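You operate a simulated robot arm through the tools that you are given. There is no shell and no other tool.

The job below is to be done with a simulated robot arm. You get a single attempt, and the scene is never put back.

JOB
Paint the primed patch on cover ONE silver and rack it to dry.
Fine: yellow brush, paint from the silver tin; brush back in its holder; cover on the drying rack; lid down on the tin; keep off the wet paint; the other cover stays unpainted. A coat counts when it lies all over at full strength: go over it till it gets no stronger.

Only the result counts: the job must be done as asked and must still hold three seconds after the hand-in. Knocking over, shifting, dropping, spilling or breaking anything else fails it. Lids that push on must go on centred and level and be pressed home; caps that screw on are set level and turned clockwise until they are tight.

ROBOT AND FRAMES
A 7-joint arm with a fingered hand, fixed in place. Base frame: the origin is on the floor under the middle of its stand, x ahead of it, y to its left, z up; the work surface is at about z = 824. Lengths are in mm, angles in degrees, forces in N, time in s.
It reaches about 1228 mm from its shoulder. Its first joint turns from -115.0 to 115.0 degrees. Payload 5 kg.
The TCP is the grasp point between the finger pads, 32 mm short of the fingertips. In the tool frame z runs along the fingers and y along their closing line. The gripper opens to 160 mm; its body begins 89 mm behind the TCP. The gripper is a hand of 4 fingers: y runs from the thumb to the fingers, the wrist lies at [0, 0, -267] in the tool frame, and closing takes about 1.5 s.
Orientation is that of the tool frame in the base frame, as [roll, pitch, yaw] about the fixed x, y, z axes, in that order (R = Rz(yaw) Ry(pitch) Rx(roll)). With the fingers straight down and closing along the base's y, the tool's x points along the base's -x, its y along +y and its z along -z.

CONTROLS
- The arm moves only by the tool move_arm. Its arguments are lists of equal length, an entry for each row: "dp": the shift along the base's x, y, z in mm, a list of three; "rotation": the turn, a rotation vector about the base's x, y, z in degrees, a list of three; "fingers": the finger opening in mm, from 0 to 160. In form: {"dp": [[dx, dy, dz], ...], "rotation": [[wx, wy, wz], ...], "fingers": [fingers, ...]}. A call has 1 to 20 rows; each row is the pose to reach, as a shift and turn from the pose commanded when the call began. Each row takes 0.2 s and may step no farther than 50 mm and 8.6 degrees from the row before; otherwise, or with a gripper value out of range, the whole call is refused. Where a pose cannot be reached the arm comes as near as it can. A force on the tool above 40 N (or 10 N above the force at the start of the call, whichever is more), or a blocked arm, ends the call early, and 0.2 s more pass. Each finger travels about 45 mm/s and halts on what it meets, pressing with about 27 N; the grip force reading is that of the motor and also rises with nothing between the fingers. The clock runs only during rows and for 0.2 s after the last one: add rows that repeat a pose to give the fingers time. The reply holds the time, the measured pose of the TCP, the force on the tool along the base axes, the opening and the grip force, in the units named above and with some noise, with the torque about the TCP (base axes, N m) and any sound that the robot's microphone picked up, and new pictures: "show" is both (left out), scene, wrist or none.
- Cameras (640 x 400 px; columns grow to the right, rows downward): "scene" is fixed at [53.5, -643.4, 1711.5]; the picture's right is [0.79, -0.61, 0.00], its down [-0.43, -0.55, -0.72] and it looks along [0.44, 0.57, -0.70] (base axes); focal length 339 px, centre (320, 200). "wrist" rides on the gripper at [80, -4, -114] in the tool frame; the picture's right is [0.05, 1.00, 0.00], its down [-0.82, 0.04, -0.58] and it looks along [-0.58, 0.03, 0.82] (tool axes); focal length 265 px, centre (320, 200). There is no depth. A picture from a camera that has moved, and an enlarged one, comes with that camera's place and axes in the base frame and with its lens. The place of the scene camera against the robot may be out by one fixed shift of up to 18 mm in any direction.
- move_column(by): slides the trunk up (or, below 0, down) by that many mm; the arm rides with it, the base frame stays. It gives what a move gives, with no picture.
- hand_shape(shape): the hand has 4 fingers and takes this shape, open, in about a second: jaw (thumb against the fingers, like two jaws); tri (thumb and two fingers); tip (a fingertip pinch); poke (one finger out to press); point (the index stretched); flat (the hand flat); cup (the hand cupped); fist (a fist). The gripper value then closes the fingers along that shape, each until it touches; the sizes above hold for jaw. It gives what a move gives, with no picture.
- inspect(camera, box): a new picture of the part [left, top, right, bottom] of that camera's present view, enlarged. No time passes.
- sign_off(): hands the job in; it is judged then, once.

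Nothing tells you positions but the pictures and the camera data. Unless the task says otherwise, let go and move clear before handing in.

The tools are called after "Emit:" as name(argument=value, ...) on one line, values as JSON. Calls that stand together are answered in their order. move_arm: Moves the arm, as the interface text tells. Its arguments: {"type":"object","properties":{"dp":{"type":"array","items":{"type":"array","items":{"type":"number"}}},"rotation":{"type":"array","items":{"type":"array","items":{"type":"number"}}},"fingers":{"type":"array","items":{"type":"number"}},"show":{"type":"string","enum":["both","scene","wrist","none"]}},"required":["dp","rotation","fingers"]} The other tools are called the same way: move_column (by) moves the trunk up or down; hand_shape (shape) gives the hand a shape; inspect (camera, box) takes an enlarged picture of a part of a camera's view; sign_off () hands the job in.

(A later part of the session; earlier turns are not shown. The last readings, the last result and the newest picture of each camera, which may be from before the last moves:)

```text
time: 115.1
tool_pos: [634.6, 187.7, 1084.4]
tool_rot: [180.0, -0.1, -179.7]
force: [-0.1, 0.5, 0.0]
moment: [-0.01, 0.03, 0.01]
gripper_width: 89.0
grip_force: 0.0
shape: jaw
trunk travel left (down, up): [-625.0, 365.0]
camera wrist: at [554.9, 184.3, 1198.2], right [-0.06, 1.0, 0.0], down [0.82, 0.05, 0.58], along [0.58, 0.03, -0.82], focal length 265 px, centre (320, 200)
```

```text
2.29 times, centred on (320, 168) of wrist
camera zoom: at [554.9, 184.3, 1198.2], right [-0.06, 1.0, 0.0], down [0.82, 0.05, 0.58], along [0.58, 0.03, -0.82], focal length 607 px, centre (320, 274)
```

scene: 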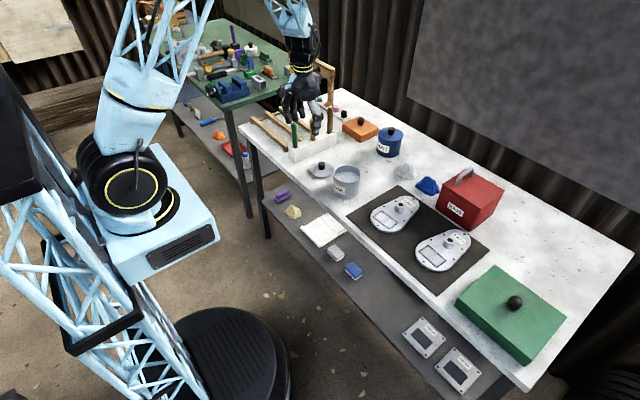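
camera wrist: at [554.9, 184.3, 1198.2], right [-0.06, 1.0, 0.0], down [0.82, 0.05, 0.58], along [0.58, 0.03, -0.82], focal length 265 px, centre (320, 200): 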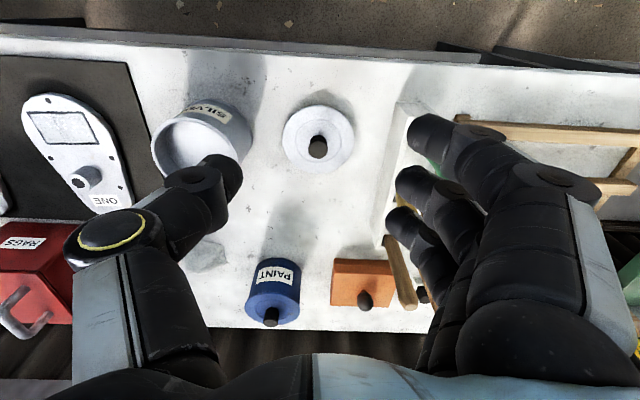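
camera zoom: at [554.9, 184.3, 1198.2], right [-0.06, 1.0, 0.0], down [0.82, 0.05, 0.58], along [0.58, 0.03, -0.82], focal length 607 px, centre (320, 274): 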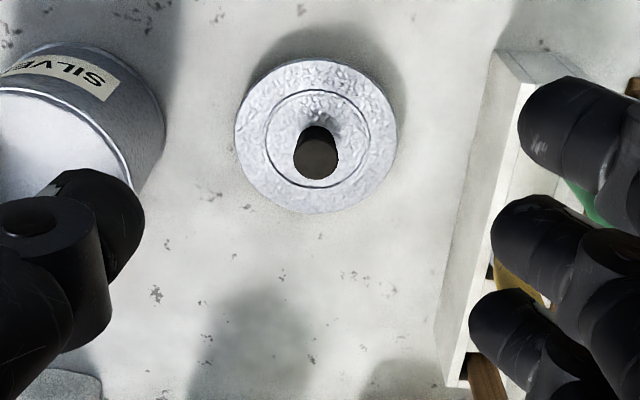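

Yellow is back in its pocket between green and wood. The lid is at (705, 190) with its knob top at z ≈ 860, about 25 mm across. I'll try the tri shape in free air to see how the fingertips meet.

Emit:
hand_shape(shape="tri")

Emit:
move_arm(dp=[[0, 0, 0], [0, 0, 0]], rotation=[[0, 0, 0], [0, 0, 0]], fingers=[60, 60], show="both")

Emit:
inspect(camera="scene", box=[270, 50, 370, 140])

```text
time: 116.0
tool_pos: [635.1, 187.5, 1084.2]
tool_rot: [-180.0, 0.0, -179.7]
force: [-0.8, -0.1, -0.2]
moment: [0.06, 0.0, -0.04]
gripper_width: 160.2
grip_force: 0.0
shape: tri
trunk travel left (down, up): [-625.0, 365.0]
```

```text
time: 116.6
tool_pos: [634.3, 189.1, 1084.3]
tool_rot: [180.0, 0.0, -179.7]
force: [0.9, -0.2, -0.5]
moment: [-0.01, 0.02, 0.02]
gripper_width: 108.0
grip_force: 0.1
shape: tri
trunk travel left (down, up): [-625.0, 365.0]
camera wrist: at [555.5, 184.5, 1197.7], right [-0.06, 1.0, 0.0], down [0.82, 0.05, 0.58], along [0.58, 0.03, -0.82], focal length 265 px, centre (320, 200)
```

scene: 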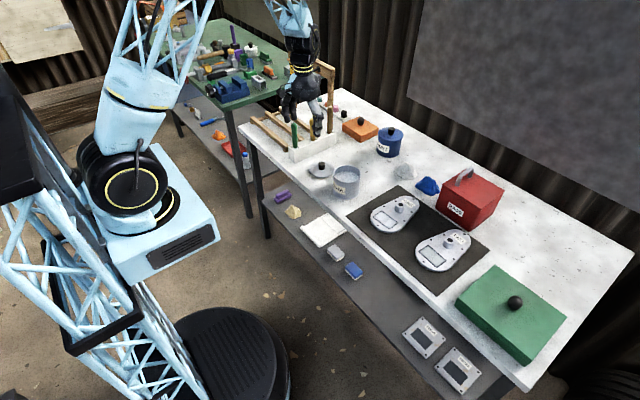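
wrist: 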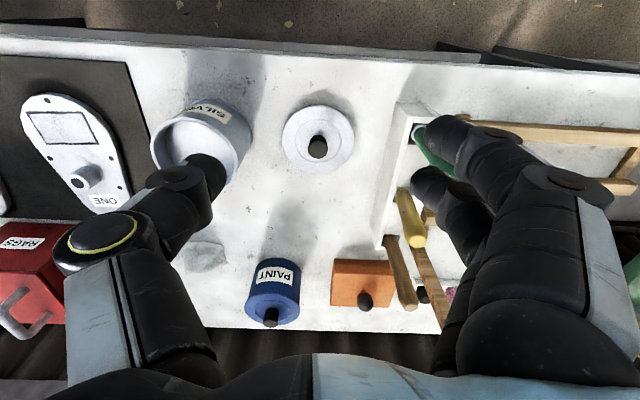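

```text
4.44 times, centred on (320, 95) of scene
camera zoom: at [53.5, -643.4, 1711.5], right [0.79, -0.61, 0.0], down [-0.43, -0.55, -0.72], along [0.44, 0.57, -0.7], focal length 1506 px, centre (320, 667)
```

zoom: 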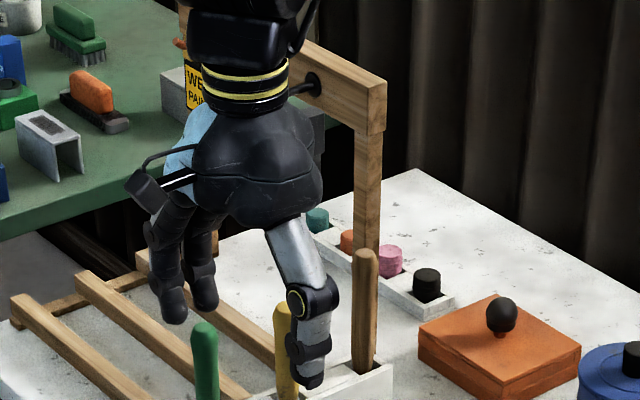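

Emit:
move_arm(dp=[[0, 0, 0], [0, 0, 0], [0, 0, 0], [0, 0, 0], [0, 0, 0]], rotation=[[0, 0, 0], [0, 0, 0], [0, 0, 0], [0, 0, 0], [0, 0, 0]], fingers=[25, 25, 25, 25, 25], show="wrist")

Emit:
inspect(camera="wrist", box=[180, 80, 460, 300])

Emit:
inspect(camera="scene", box=[270, 50, 370, 140])

```text
time: 117.8
tool_pos: [635.1, 187.8, 1084.0]
tool_rot: [-180.0, 0.0, -179.7]
force: [0.5, -0.3, 0.2]
moment: [-0.03, 0.0, 0.01]
gripper_width: 25.5
grip_force: 0.0
shape: tri
trunk travel left (down, up): [-625.0, 365.0]
camera wrist: at [555.5, 184.5, 1197.7], right [-0.06, 1.0, 0.0], down [0.82, 0.05, 0.58], along [0.58, 0.03, -0.82], focal length 265 px, centre (320, 200)
```

wrist: 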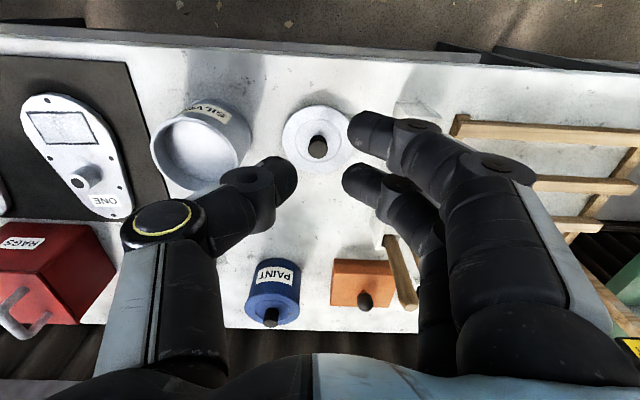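

```text
1.82 times, centred on (320, 190) of wrist
camera zoom: at [555.5, 184.5, 1197.7], right [-0.06, 1.0, 0.0], down [0.82, 0.05, 0.58], along [0.58, 0.03, -0.82], focal length 483 px, centre (320, 218)
```

zoom: 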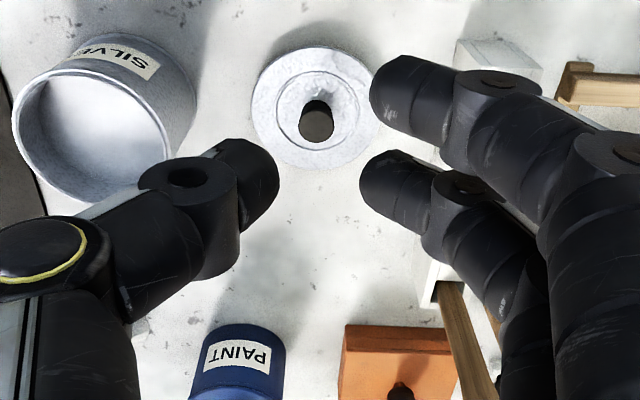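

```text
4.44 times, centred on (320, 95) of scene
camera zoom: at [53.5, -643.4, 1711.5], right [0.79, -0.61, 0.0], down [-0.43, -0.55, -0.72], along [0.44, 0.57, -0.7], focal length 1506 px, centre (320, 667)
```

zoom: 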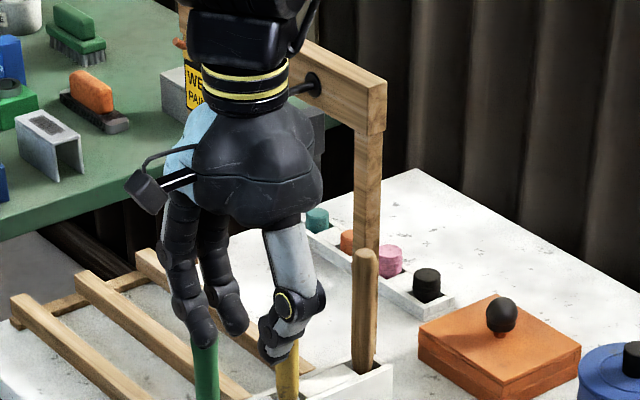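

In tri the thumb still opposes the middle finger. I'll check the tip shape as well, since the knob is small.

Emit:
hand_shape(shape="tip")

Emit:
move_arm(dp=[[0, 0, 0], [0, 0, 0], [0, 0, 0], [0, 0, 0], [0, 0, 0], [0, 0, 0], [0, 0, 0], [0, 0, 0]], rotation=[[0, 0, 0], [0, 0, 0], [0, 0, 0], [0, 0, 0], [0, 0, 0], [0, 0, 0], [0, 0, 0], [0, 0, 0]], fingers=[25, 25, 25, 25, 25, 25, 25, 25], show="wrist")

Emit:
inspect(camera="wrist", box=[180, 80, 460, 300])

Emit:
inspect(camera="scene", box=[270, 50, 370, 140])

```text
time: 118.7
tool_pos: [634.8, 189.8, 1083.9]
tool_rot: [-180.0, 0.0, -179.7]
force: [-0.4, -0.7, 1.1]
moment: [0.01, 0.03, 0.0]
gripper_width: 160.1
grip_force: 0.0
shape: tip
trunk travel left (down, up): [-625.0, 365.0]
```

```text
time: 120.5
tool_pos: [634.3, 188.9, 1083.9]
tool_rot: [180.0, 0.0, -179.8]
force: [1.4, -0.3, 0.8]
moment: [0.01, 0.01, 0.0]
gripper_width: 25.6
grip_force: 0.1
shape: tip
trunk travel left (down, up): [-625.0, 365.0]
camera wrist: at [555.5, 184.5, 1197.7], right [-0.06, 1.0, 0.0], down [0.82, 0.05, 0.58], along [0.58, 0.03, -0.82], focal length 265 px, centre (320, 200)
```

wrist: 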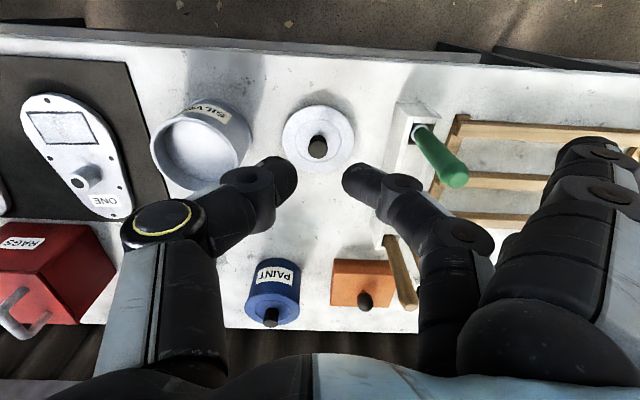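

```text
1.82 times, centred on (320, 190) of wrist
camera zoom: at [555.5, 184.5, 1197.7], right [-0.06, 1.0, 0.0], down [0.82, 0.05, 0.58], along [0.58, 0.03, -0.82], focal length 483 px, centre (320, 218)
```

zoom: 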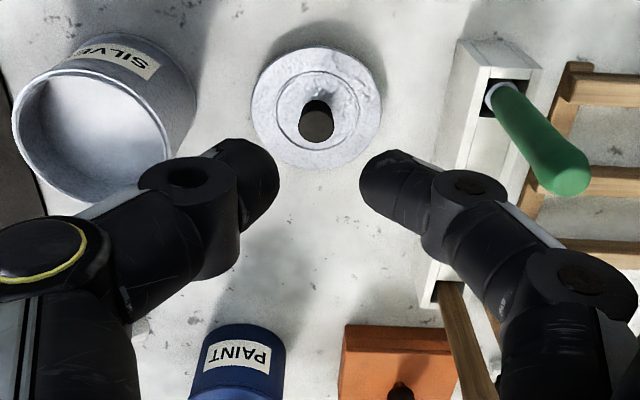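

```text
4.44 times, centred on (320, 95) of scene
camera zoom: at [53.5, -643.4, 1711.5], right [0.79, -0.61, 0.0], down [-0.43, -0.55, -0.72], along [0.44, 0.57, -0.7], focal length 1506 px, centre (320, 667)
```

zoom: 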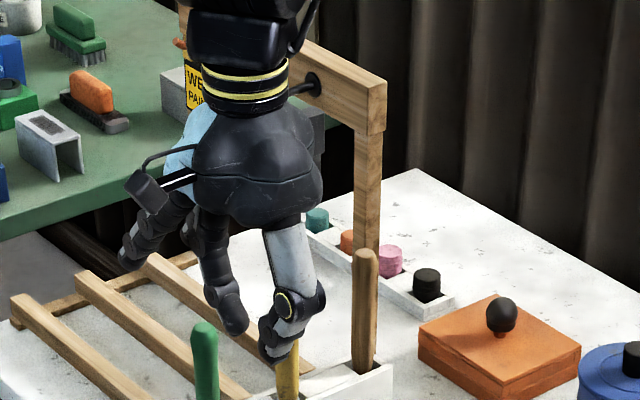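

Tip splays the index and ring fingers outward, too close to the brush holder. I'll go back to the jaw shape, with a modest opening, and move over the lid knob.

Emit:
hand_shape(shape="jaw")

Emit:
move_arm(dp=[[20, 0, 0], [45, 1, -20], [68, 1.5, -60], [70, 1.5, -100], [70, 1.5, -135], [70, 1.5, -135]], rotation=[[0, 0, 0], [0, 0, 0], [0, 0, -0.2], [0, 0, -0.3], [0, 0, -0.3], [0, 0, -0.3]], fingers=[120, 90, 70, 70, 70, 70], show="both")

Emit:
inspect(camera="wrist", box=[200, 40, 440, 240])

Emit:
inspect(camera="scene", box=[280, 90, 370, 190])

```text
time: 121.4
tool_pos: [635.5, 187.9, 1083.4]
tool_rot: [180.0, 0.0, -179.7]
force: [0.9, 0.2, 0.7]
moment: [-0.03, 0.04, -0.02]
gripper_width: 160.1
grip_force: 0.1
shape: jaw
trunk travel left (down, up): [-625.0, 365.0]
```

```text
time: 122.8
tool_pos: [704.8, 190.8, 951.2]
tool_rot: [-180.0, 0.0, 179.9]
force: [-0.4, -0.1, 0.1]
moment: [-0.02, 0.02, -0.02]
gripper_width: 71.0
grip_force: 0.1
shape: jaw
trunk travel left (down, up): [-625.0, 365.0]
camera wrist: at [625.6, 187.6, 1064.7], right [-0.05, 1.0, 0.0], down [0.82, 0.04, 0.58], along [0.58, 0.03, -0.82], focal length 265 px, centre (320, 200)
```

scene: 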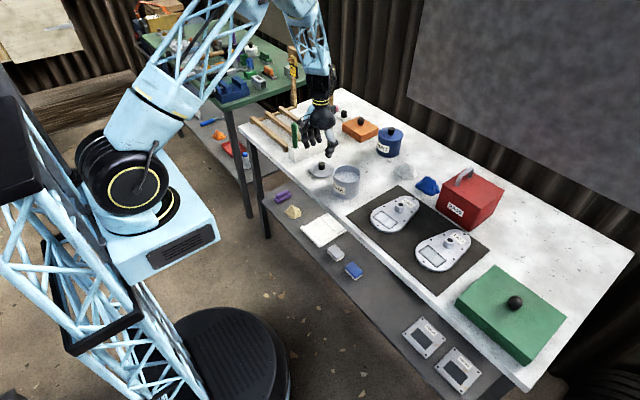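
wrist: 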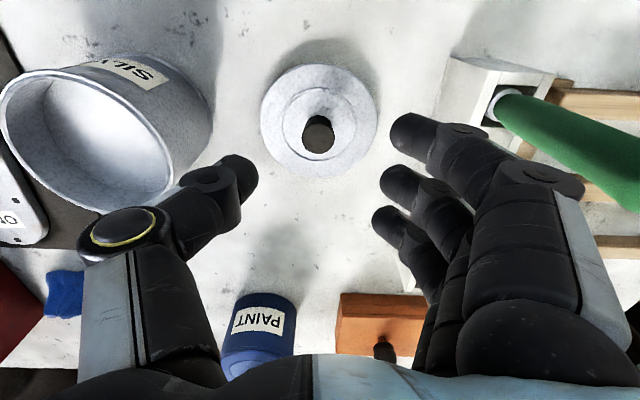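

```text
2.00 times, centred on (320, 140) of wrist
camera zoom: at [625.6, 187.6, 1064.7], right [-0.05, 1.0, 0.0], down [0.82, 0.04, 0.58], along [0.58, 0.03, -0.82], focal length 531 px, centre (320, 320)
```

zoom: 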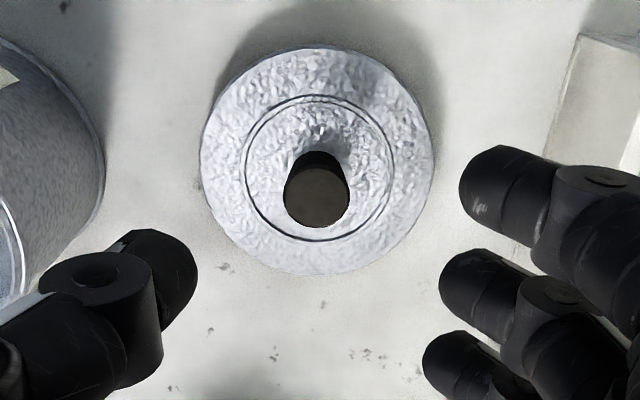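

```text
4.00 times, centred on (325, 140) of scene
camera zoom: at [53.5, -643.4, 1711.5], right [0.79, -0.61, 0.0], down [-0.43, -0.55, -0.72], along [0.44, 0.57, -0.7], focal length 1356 px, centre (300, 440)
```

zoom: 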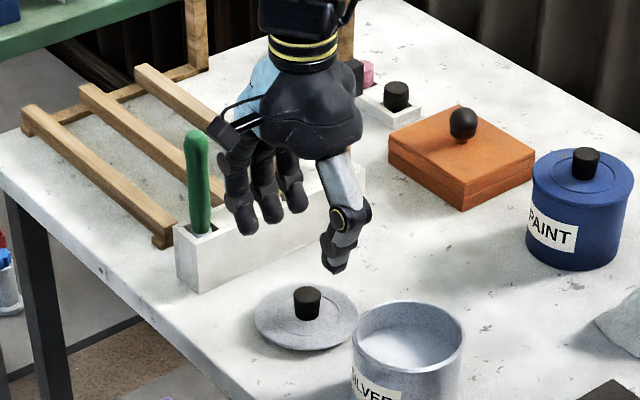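

The knob is centred between the fingers. Lowering so the fingertips straddle it just above the lid plate.

Emit:
move_arm(dp=[[-1, 0, -35], [-2, 0, -60], [-2, 0, -74], [-2, 0, -78]], rotation=[[0, 0, 0], [0, 0, 0], [0, 0, 0], [0, 0, 0]], fingers=[70, 70, 70, 70], show="wrist")

Emit:
inspect(camera="scene", box=[280, 110, 370, 190])

Emit:
inspect(camera="wrist", box=[200, 80, 440, 300])

```text
time: 123.8
tool_pos: [702.2, 192.4, 870.3]
tool_rot: [-179.9, 0.1, 180.0]
force: [-0.4, 0.3, -0.4]
moment: [0.01, 0.02, -0.03]
gripper_width: 70.8
grip_force: 0.1
shape: jaw
trunk travel left (down, up): [-625.0, 365.0]
camera wrist: at [623.3, 188.8, 985.8], right [-0.05, 1.0, 0.0], down [0.82, 0.04, 0.58], along [0.58, 0.03, -0.82], focal length 265 px, centre (320, 200)
```

wrist: 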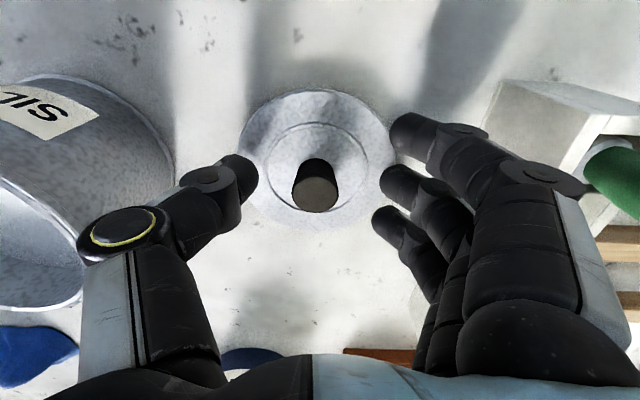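

```text
5.00 times, centred on (325, 150) of scene
camera zoom: at [53.5, -643.4, 1711.5], right [0.79, -0.61, 0.0], down [-0.43, -0.55, -0.72], along [0.44, 0.57, -0.7], focal length 1694 px, centre (295, 450)
```

zoom: 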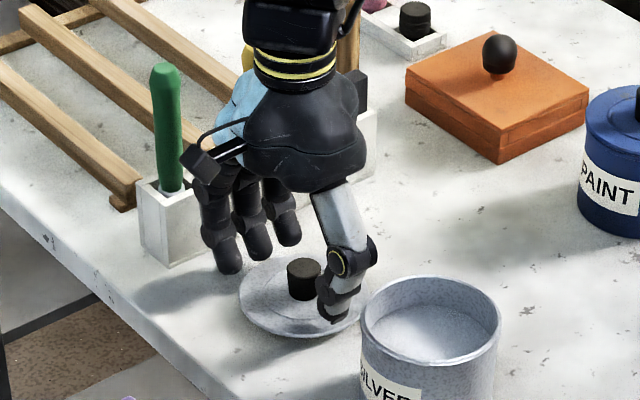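

```text
1.82 times, centred on (320, 190) of wrist
camera zoom: at [623.3, 188.8, 985.8], right [-0.05, 1.0, 0.0], down [0.82, 0.04, 0.58], along [0.58, 0.03, -0.82], focal length 483 px, centre (320, 218)
```

zoom: 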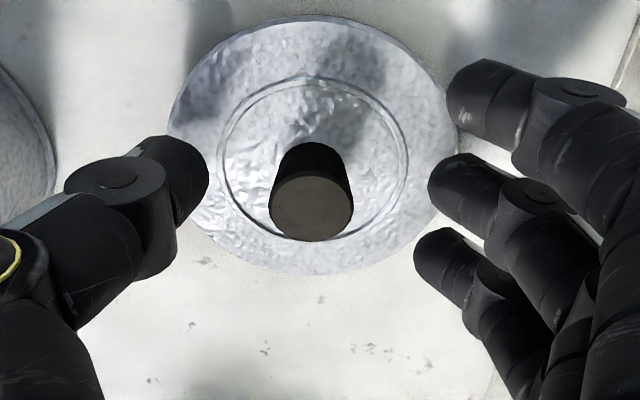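

The knob top is at about (709, 190.6, 857). I'll shift slightly to centre on it, drop 2 mm and close.

Emit:
move_arm(dp=[[3.5, -1, 0], [3.5, -1, -2], [3.5, -1, -2], [3.5, -1, -2], [3.5, -1, -2], [3.5, -1, -2], [3.5, -1, -2], [3.5, -1, -2], [3.5, -1, -2], [3.5, -1, -2]], rotation=[[0, 0, 0], [0, 0, 0], [0, 0, 0], [0, 0, 0], [0, 0, 0], [0, 0, 0], [0, 0, 0], [0, 0, 0], [0, 0, 0], [0, 0, 0]], fingers=[70, 60, 45, 30, 20, 10, 5, 5, 5, 5], show="wrist")

Emit:
inspect(camera="scene", box=[280, 110, 370, 190])

Emit:
inspect(camera="wrist", box=[200, 80, 440, 300])

```text
time: 126.0
tool_pos: [709.1, 191.2, 870.3]
tool_rot: [180.0, 0.0, 179.8]
force: [-0.3, -1.7, 4.9]
moment: [0.15, -0.02, -0.02]
gripper_width: 6.7
grip_force: 27.3
shape: jaw
trunk travel left (down, up): [-625.0, 365.0]
camera wrist: at [627.4, 186.8, 984.1], right [-0.05, 1.0, 0.0], down [0.82, 0.04, 0.58], along [0.58, 0.03, -0.82], focal length 265 px, centre (320, 200)
```

wrist: 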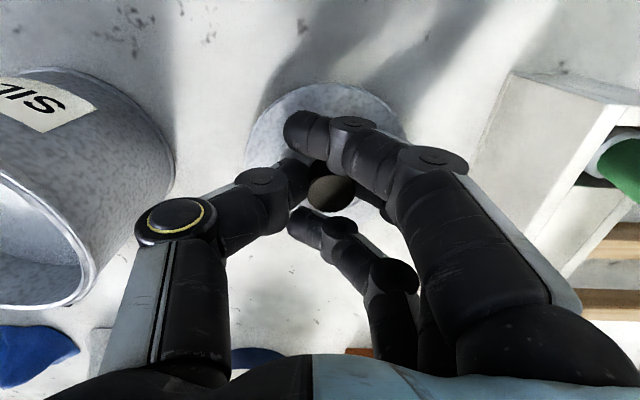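

```text
5.00 times, centred on (325, 150) of scene
camera zoom: at [53.5, -643.4, 1711.5], right [0.79, -0.61, 0.0], down [-0.43, -0.55, -0.72], along [0.44, 0.57, -0.7], focal length 1694 px, centre (295, 450)
```

zoom: 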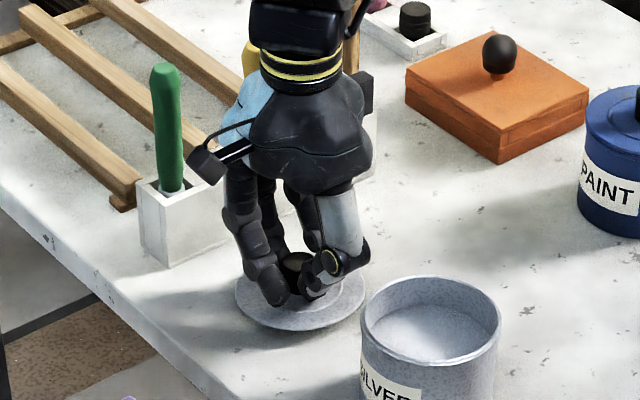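

```text
1.82 times, centred on (320, 190) of wrist
camera zoom: at [627.4, 186.8, 984.1], right [-0.05, 1.0, 0.0], down [0.82, 0.04, 0.58], along [0.58, 0.03, -0.82], focal length 483 px, centre (320, 218)
```

zoom: 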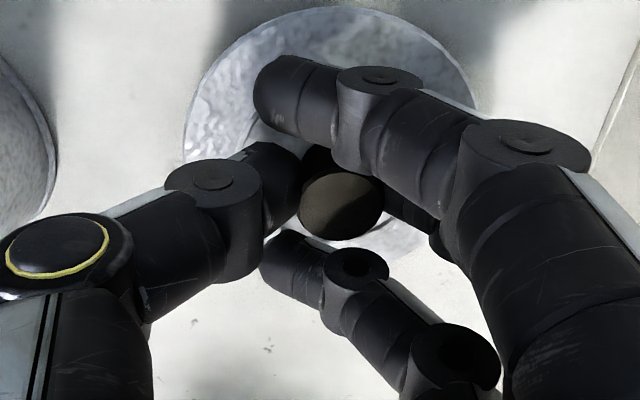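

The thumb and middle finger hold the knob. I'll lift it slowly and look at how the lid hangs.

Emit:
move_arm(dp=[[0, 0, 8], [0, 0, 25], [0, 0, 50], [0, 0, 80], [0, 0, 110], [0, 0, 110]], rotation=[[0, 0, 0], [0, 0, 0], [0, 0, 0], [0, 0, 0], [0, 0, 0], [0, 0, 0]], fingers=[0, 0, 0, 0, 0, 0], show="both")

Emit:
inspect(camera="scene", box=[290, 70, 370, 160])

Emit:
inspect(camera="wrist", box=[200, 60, 440, 280])

```text
time: 127.4
tool_pos: [706.7, 188.4, 979.6]
tool_rot: [180.0, -0.1, -180.0]
force: [0.3, 0.3, -1.6]
moment: [0.01, -0.02, -0.01]
gripper_width: 5.9
grip_force: 26.8
shape: jaw
trunk travel left (down, up): [-625.0, 365.0]
camera wrist: at [627.1, 185.3, 1092.7], right [-0.05, 1.0, 0.0], down [0.82, 0.04, 0.58], along [0.58, 0.03, -0.82], focal length 265 px, centre (320, 200)
```

scene: 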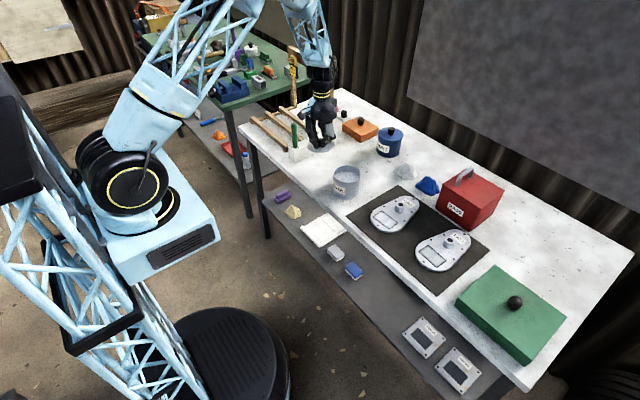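
wrist: 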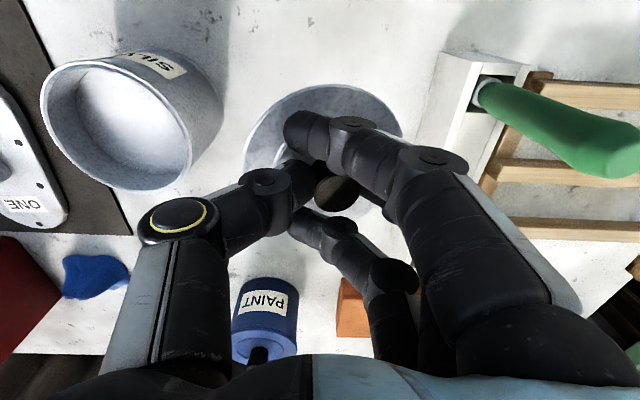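

```text
4.44 times, centred on (330, 115) of scene
camera zoom: at [53.5, -643.4, 1711.5], right [0.79, -0.61, 0.0], down [-0.43, -0.55, -0.72], along [0.44, 0.57, -0.7], focal length 1506 px, centre (276, 578)
```

zoom: 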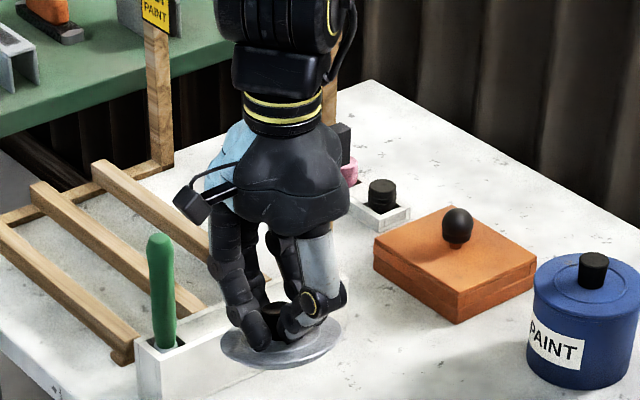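

```text
1.82 times, centred on (320, 170) of wrist
camera zoom: at [627.1, 185.3, 1092.7], right [-0.05, 1.0, 0.0], down [0.82, 0.04, 0.58], along [0.58, 0.03, -0.82], focal length 483 px, centre (320, 254)
```

zoom: 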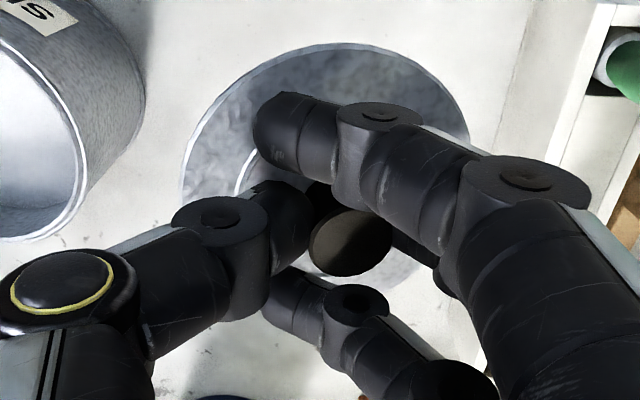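

The lid hangs tilted about 18°, just as the brush did. I'll rotate the hand by +18° about x to level it and check.

Emit:
move_arm(dp=[[0, 0, 10], [0, 0, 20], [0, 0, 30], [0, 0, 30]], rotation=[[6, 0, 0], [12, 0, 0], [18, 0, 0], [18, 0, 0]], fingers=[0, 0, 0, 0], show="wrist")

Emit:
inspect(camera="scene", box=[300, 70, 360, 140])

Emit:
inspect(camera="wrist", box=[200, 60, 440, 280])

```text
time: 128.4
tool_pos: [707.1, 189.5, 1010.9]
tool_rot: [162.0, 0.0, -179.9]
force: [-0.3, -0.8, -0.2]
moment: [-0.01, 0.03, 0.0]
gripper_width: 5.8
grip_force: 26.3
shape: jaw
trunk travel left (down, up): [-625.0, 365.0]
camera wrist: at [628.1, 150.7, 1116.0], right [-0.05, 0.95, 0.31], down [0.82, -0.14, 0.56], along [0.58, 0.28, -0.77], focal length 265 px, centre (320, 200)
```

wrist: 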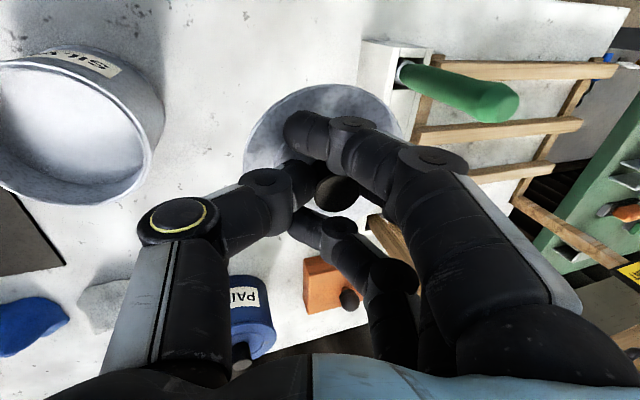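

```text
5.71 times, centred on (330, 105) of scene
camera zoom: at [53.5, -643.4, 1711.5], right [0.79, -0.61, 0.0], down [-0.43, -0.55, -0.72], along [0.44, 0.57, -0.7], focal length 1936 px, centre (263, 743)
```

zoom: 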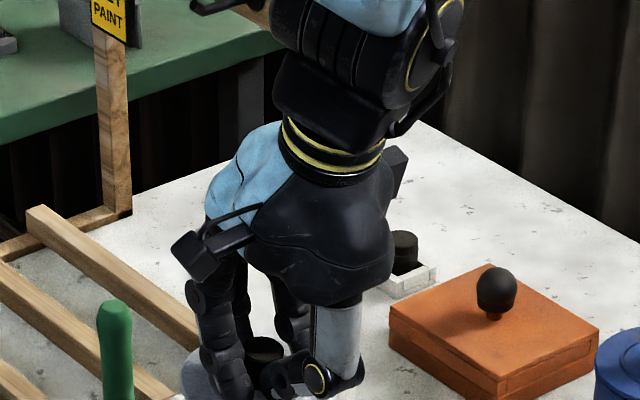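

```text
1.82 times, centred on (320, 170) of wrist
camera zoom: at [628.1, 150.7, 1116.0], right [-0.05, 0.95, 0.31], down [0.82, -0.14, 0.56], along [0.58, 0.28, -0.77], focal length 483 px, centre (320, 254)
```

zoom: 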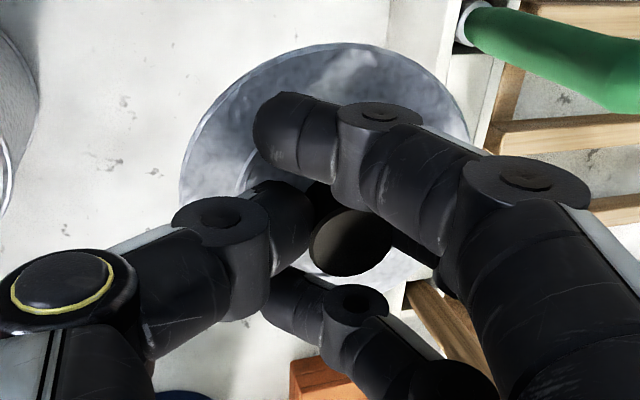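

Emit:
move_arm(dp=[[0, -40, 0], [0, -80, 0], [0, -120, 0], [0, -157, -5], [0, -157, -15], [0, -157, -15]], rotation=[[0, 0, 0], [0, 0, 0], [0, 0, 0], [0, 0, 0], [0, 0, 0], [0, 0, 0]], fingers=[0, 0, 0, 0, 0, 0], show="both")

Emit:
inspect(camera="scene", box=[310, 120, 390, 210])

Emit:
inspect(camera="wrist", box=[200, 60, 440, 280])

```text
time: 129.8
tool_pos: [704.4, 32.2, 992.5]
tool_rot: [162.0, -0.2, 179.9]
force: [0.4, 0.3, -1.1]
moment: [0.03, 0.05, 0.02]
gripper_width: 5.9
grip_force: 26.7
shape: jaw
trunk travel left (down, up): [-625.0, 365.0]
camera wrist: at [624.5, -6.8, 1099.8], right [-0.05, 0.95, 0.31], down [0.82, -0.14, 0.56], along [0.58, 0.28, -0.77], focal length 265 px, centre (320, 200)
```

scene: 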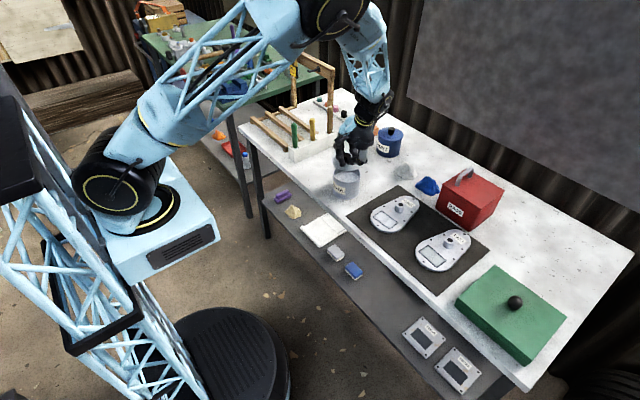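
wrist: 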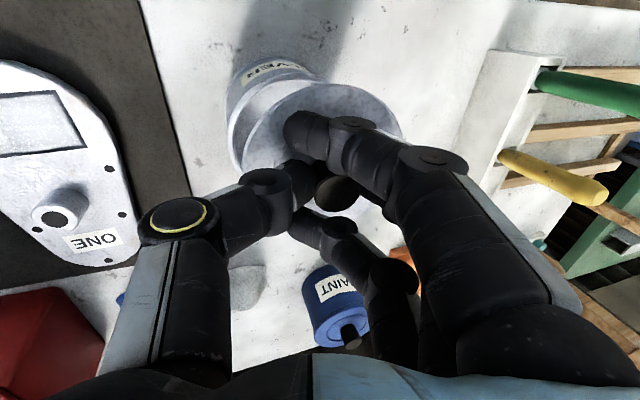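

```text
4.44 times, centred on (350, 165) of scene
camera zoom: at [53.5, -643.4, 1711.5], right [0.79, -0.61, 0.0], down [-0.43, -0.55, -0.72], along [0.44, 0.57, -0.7], focal length 1506 px, centre (187, 356)
```

zoom: 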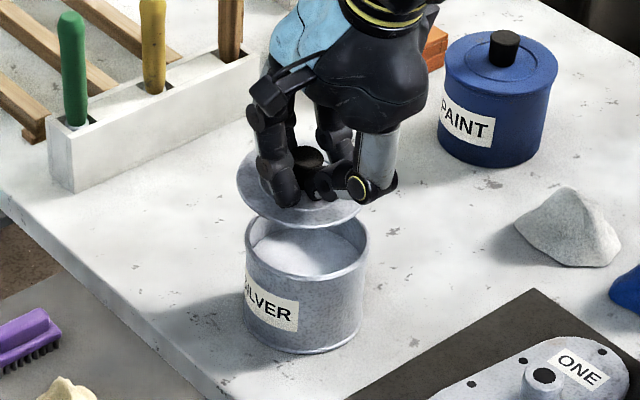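

```text
1.82 times, centred on (320, 170) of wrist
camera zoom: at [624.5, -6.8, 1099.8], right [-0.05, 0.95, 0.31], down [0.82, -0.14, 0.56], along [0.58, 0.28, -0.77], focal length 483 px, centre (320, 254)
```

zoom: 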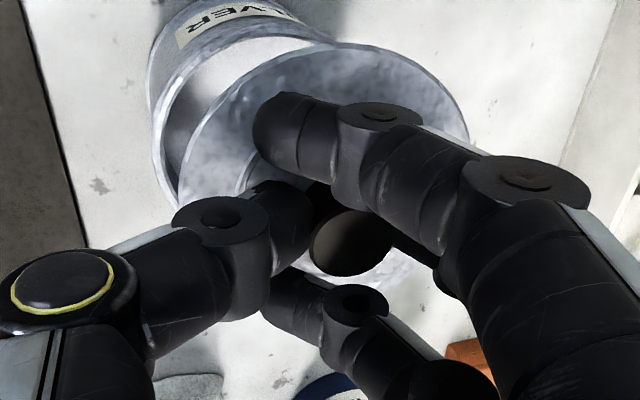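

Emit:
inspect(camera="scene", box=[326, 144, 378, 204])

```text
6.67 times, centred on (352, 174) of scene
camera zoom: at [53.5, -643.4, 1711.5], right [0.79, -0.61, 0.0], down [-0.43, -0.55, -0.72], along [0.44, 0.57, -0.7], focal length 2259 px, centre (107, 373)
```

zoom: 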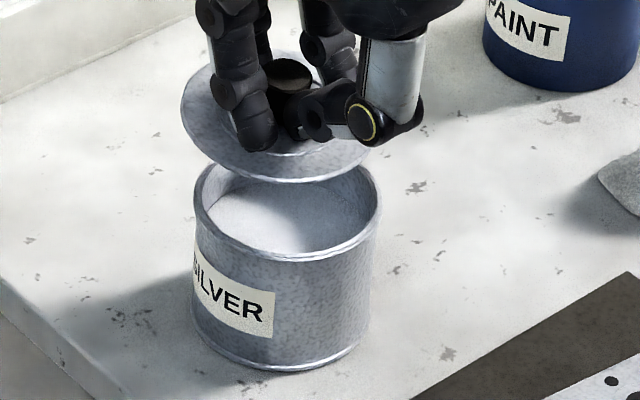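

Emit:
inspect(camera="scene", box=[330, 146, 378, 182])

Emit:
inspect(camera="wrist", box=[220, 70, 420, 220])

```text
11.11 times, centred on (354, 164) of scene
camera zoom: at [53.5, -643.4, 1711.5], right [0.79, -0.61, 0.0], down [-0.43, -0.55, -0.72], along [0.44, 0.57, -0.7], focal length 3765 px, centre (-58, 600)
```

zoom: 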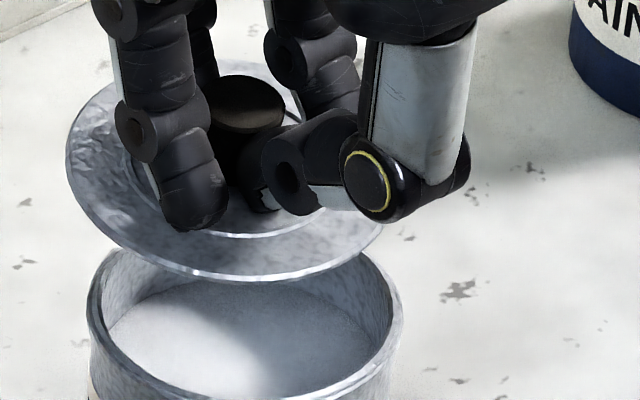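

```text
2.67 times, centred on (320, 145) of wrist
camera zoom: at [624.5, -6.8, 1099.8], right [-0.05, 0.95, 0.31], down [0.82, -0.14, 0.56], along [0.58, 0.28, -0.77], focal length 708 px, centre (320, 347)
```

zoom: 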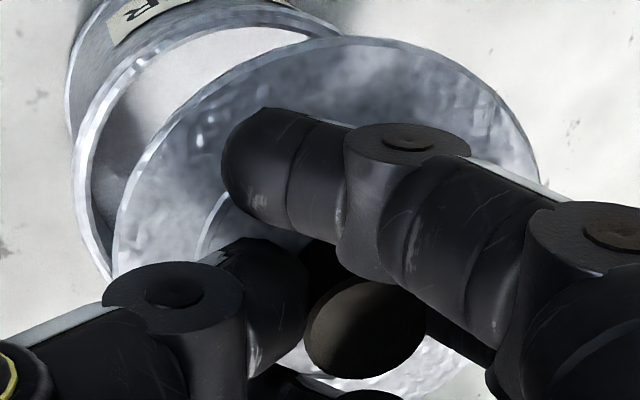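

The scene view shows I over-corrected by about 8°. I'll rotate back -8° about x and measure again.

Emit:
move_arm(dp=[[0, 0, 0], [0, 3, 0], [0, 5, 0]], rotation=[[-4, 0, 0], [-8, 0, 0], [-8, 0, 0]], fingers=[0, 0, 0], show="none")

Emit:
inspect(camera="scene", box=[330, 146, 378, 182])

Emit:
inspect(camera="wrist", box=[220, 70, 420, 220])

```text
time: 130.6
tool_pos: [706.6, 36.4, 994.1]
tool_rot: [170.0, -0.1, 179.9]
force: [0.1, 0.1, -0.2]
moment: [-0.04, 0.0, -0.03]
gripper_width: 6.0
grip_force: 27.3
shape: jaw
trunk travel left (down, up): [-625.0, 365.0]
```

```text
11.11 times, centred on (354, 164) of scene
camera zoom: at [53.5, -643.4, 1711.5], right [0.79, -0.61, 0.0], down [-0.43, -0.55, -0.72], along [0.44, 0.57, -0.7], focal length 3765 px, centre (-58, 600)
```

zoom: 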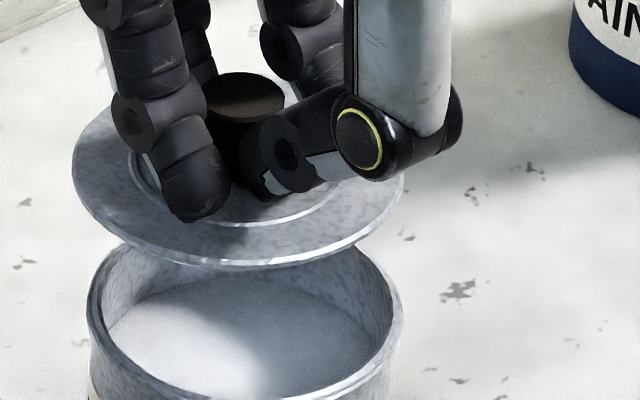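

```text
2.67 times, centred on (320, 145) of wrist
camera zoom: at [627.5, 13.6, 1105.0], right [-0.05, 0.98, 0.17], down [0.82, -0.06, 0.58], along [0.58, 0.17, -0.8], focal length 708 px, centre (320, 347)
```

zoom: 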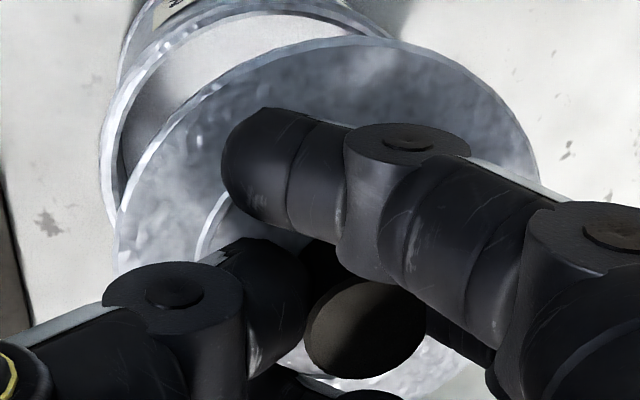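

The lid is now close to level. I estimate its centre at about (710, 50) against the tin centre at (708, 40.5). I'll shift over, lower to just above the rim and check again.

Emit:
move_arm(dp=[[-1, -5, 0], [-2, -9.5, -8], [-2, -9.5, -20], [-2, -9.5, -28]], rotation=[[0, 0, 0], [0, 0, 0], [0, 0, 0], [0, 0, 0]], fingers=[0, 0, 0, 0], show="none")

Emit:
inspect(camera="scene", box=[330, 150, 378, 186])

Emit:
inspect(camera="wrist", box=[220, 70, 420, 220])

```text
time: 131.6
tool_pos: [703.7, 28.5, 967.1]
tool_rot: [169.9, 0.0, -179.9]
force: [-0.5, -0.3, -0.7]
moment: [-0.01, 0.0, -0.03]
gripper_width: 5.6
grip_force: 26.6
shape: jaw
trunk travel left (down, up): [-625.0, 365.0]
```

```text
11.11 times, centred on (354, 168) of scene
camera zoom: at [53.5, -643.4, 1711.5], right [0.79, -0.61, 0.0], down [-0.43, -0.55, -0.72], along [0.44, 0.57, -0.7], focal length 3765 px, centre (-58, 556)
```

zoom: 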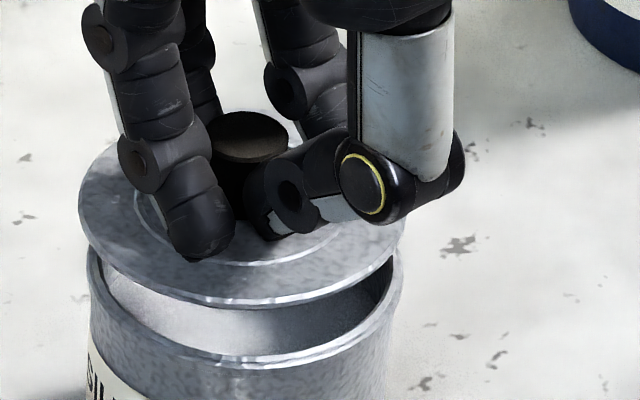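

```text
2.67 times, centred on (320, 145) of wrist
camera zoom: at [624.8, 6.0, 1077.6], right [-0.05, 0.98, 0.17], down [0.82, -0.06, 0.58], along [0.58, 0.17, -0.8], focal length 708 px, centre (320, 347)
```

zoom: 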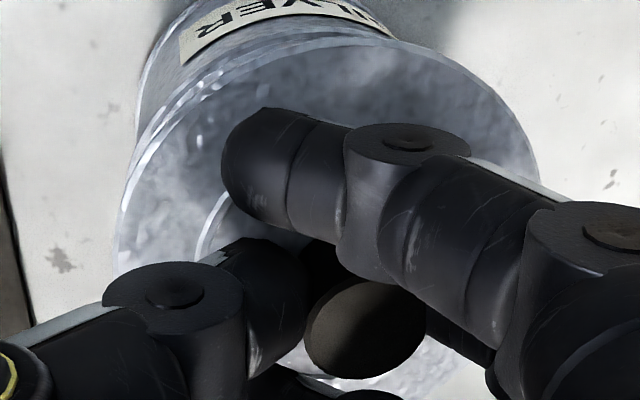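

Emit:
move_arm(dp=[[1, -1.5, -6], [1, -1.5, -12], [1, -1.5, -15]], rotation=[[0, 0, 0], [0, 0, 0], [0, 0, 0]], fingers=[0, 0, 0], show="none")

Emit:
inspect(camera="scene", box=[330, 156, 378, 192])

Emit:
inspect(camera="wrist", box=[220, 60, 420, 210])

```text
time: 132.4
tool_pos: [707.1, 27.0, 952.1]
tool_rot: [170.1, -0.2, 180.0]
force: [0.8, -0.4, -1.2]
moment: [0.01, 0.01, -0.04]
gripper_width: 6.0
grip_force: 27.4
shape: jaw
trunk travel left (down, up): [-625.0, 365.0]
```

```text
11.11 times, centred on (354, 174) of scene
camera zoom: at [53.5, -643.4, 1711.5], right [0.79, -0.61, 0.0], down [-0.43, -0.55, -0.72], along [0.44, 0.57, -0.7], focal length 3765 px, centre (-58, 489)
```

zoom: 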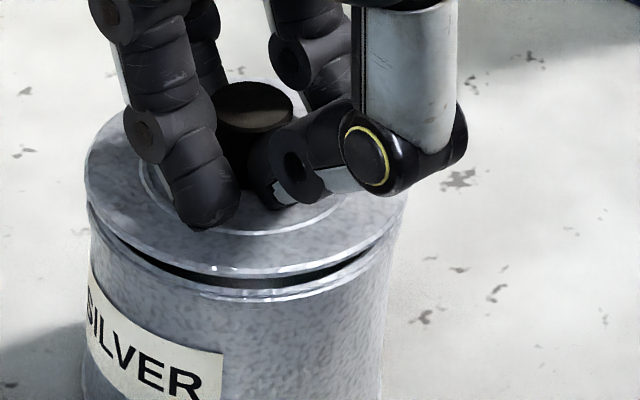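

```text
2.67 times, centred on (320, 135) of wrist
camera zoom: at [626.5, 4.4, 1062.8], right [-0.05, 0.98, 0.17], down [0.82, -0.06, 0.57], along [0.58, 0.17, -0.8], focal length 708 px, centre (320, 373)
```

zoom: 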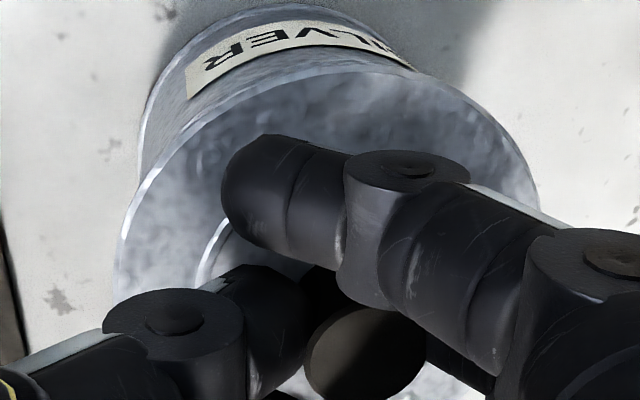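

Emit:
inspect(camera="wrist", box=[260, 55, 400, 125])

Emit:
inspect(camera="scene", box=[334, 164, 374, 192])

```text
4.57 times, centred on (330, 90) of wrist
camera zoom: at [626.5, 4.4, 1062.8], right [-0.05, 0.98, 0.17], down [0.82, -0.06, 0.57], along [0.58, 0.17, -0.8], focal length 1213 px, centre (274, 703)
```

zoom: 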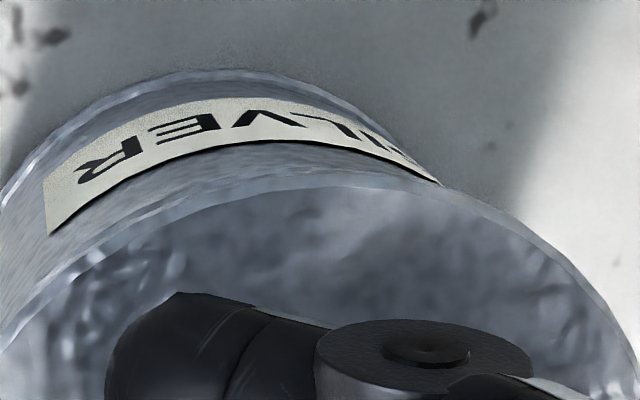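

```text
14.29 times, centred on (354, 178) of scene
camera zoom: at [53.5, -643.4, 1711.5], right [0.79, -0.61, 0.0], down [-0.43, -0.55, -0.72], along [0.44, 0.57, -0.7], focal length 4841 px, centre (-166, 514)
```

zoom: 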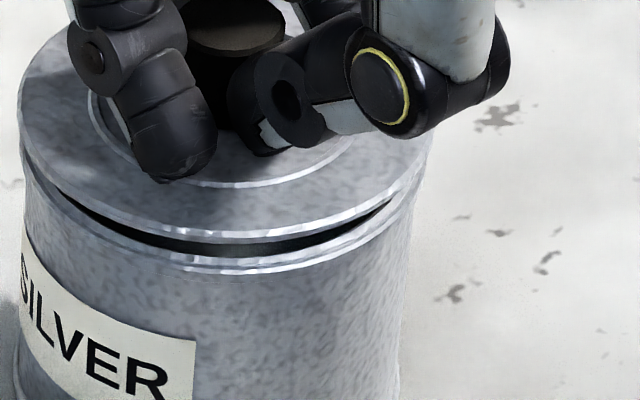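

The lid and rim edges now line up in both views, with about a 6 mm gap. Lowering slowly onto the rim with force checks.

Emit:
move_arm(dp=[[0, 0, -2.5], [0, 0, -5]], rotation=[[0, 0, 0], [0, 0, 0]], fingers=[0, 0], show="none")

Emit:
inspect(camera="scene", box=[334, 164, 374, 192])

```text
time: 133.0
tool_pos: [706.5, 27.8, 947.4]
tool_rot: [170.0, -0.1, 180.0]
force: [-0.5, 0.8, -0.4]
moment: [-0.02, 0.01, -0.04]
gripper_width: 6.1
grip_force: 27.2
shape: jaw
trunk travel left (down, up): [-625.0, 365.0]
```

```text
14.29 times, centred on (354, 178) of scene
camera zoom: at [53.5, -643.4, 1711.5], right [0.79, -0.61, 0.0], down [-0.43, -0.55, -0.72], along [0.44, 0.57, -0.7], focal length 4841 px, centre (-166, 514)
```

zoom: 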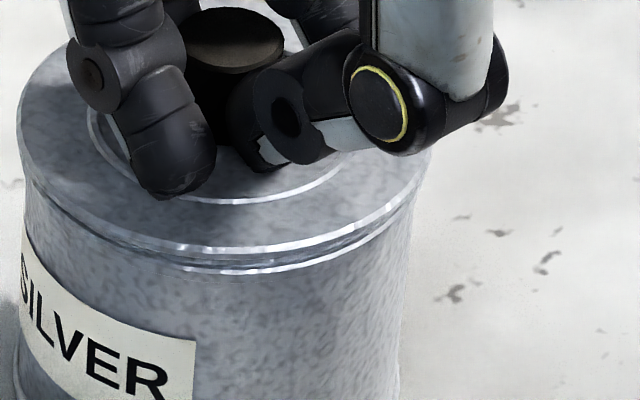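

Emit:
move_arm(dp=[[0, 0, -1.5], [0, 0, -3]], rotation=[[0, 0, 0], [0, 0, 0]], fingers=[0, 0], show="none")

Emit:
inspect(camera="scene", box=[334, 164, 374, 192])

```text
time: 133.6
tool_pos: [705.5, 25.9, 944.4]
tool_rot: [170.0, 0.0, -180.0]
force: [-1.0, 0.3, 2.2]
moment: [0.17, 0.0, 0.1]
gripper_width: 6.0
grip_force: 27.2
shape: jaw
trunk travel left (down, up): [-625.0, 365.0]
```

```text
14.29 times, centred on (354, 178) of scene
camera zoom: at [53.5, -643.4, 1711.5], right [0.79, -0.61, 0.0], down [-0.43, -0.55, -0.72], along [0.44, 0.57, -0.7], focal length 4841 px, centre (-166, 514)
```

zoom: 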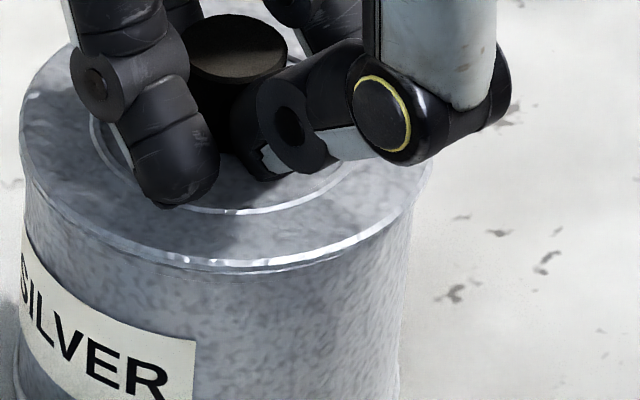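

Emit:
move_arm(dp=[[0, 0, -1], [0, 0, -2]], rotation=[[0.7, 0, 0], [1.5, 0, 0]], fingers=[0, 0], show="none")

Emit:
inspect(camera="scene", box=[334, 164, 374, 192])

Emit:
inspect(camera="wrist", box=[220, 55, 420, 205])

```text
time: 134.2
tool_pos: [706.7, 26.1, 941.9]
tool_rot: [168.4, -0.1, 179.9]
force: [-0.5, -3.4, 11.0]
moment: [0.15, -0.05, 0.01]
gripper_width: 6.4
grip_force: 27.0
shape: jaw
trunk travel left (down, up): [-625.0, 365.0]
```

```text
14.29 times, centred on (354, 178) of scene
camera zoom: at [53.5, -643.4, 1711.5], right [0.79, -0.61, 0.0], down [-0.43, -0.55, -0.72], along [0.44, 0.57, -0.7], focal length 4841 px, centre (-166, 514)
```

zoom: 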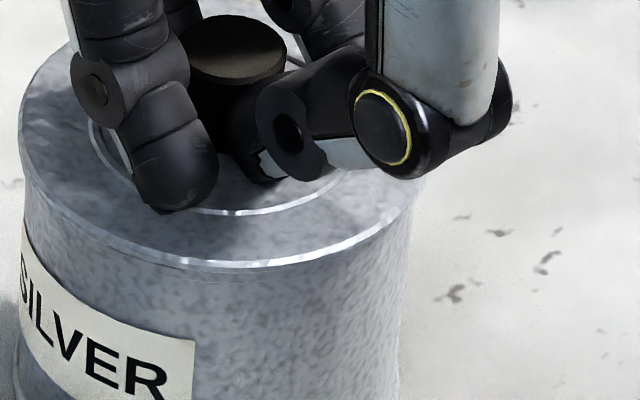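

```text
2.67 times, centred on (320, 130) of wrist
camera zoom: at [626.4, -0.2, 1052.8], right [-0.05, 0.98, 0.2], down [0.81, -0.08, 0.57], along [0.58, 0.19, -0.79], focal length 708 px, centre (320, 387)
```

zoom: 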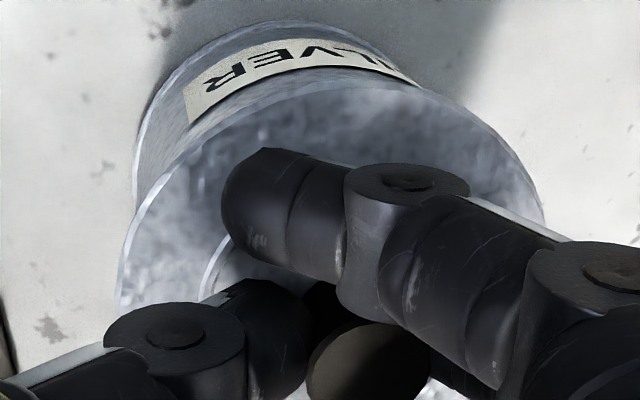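

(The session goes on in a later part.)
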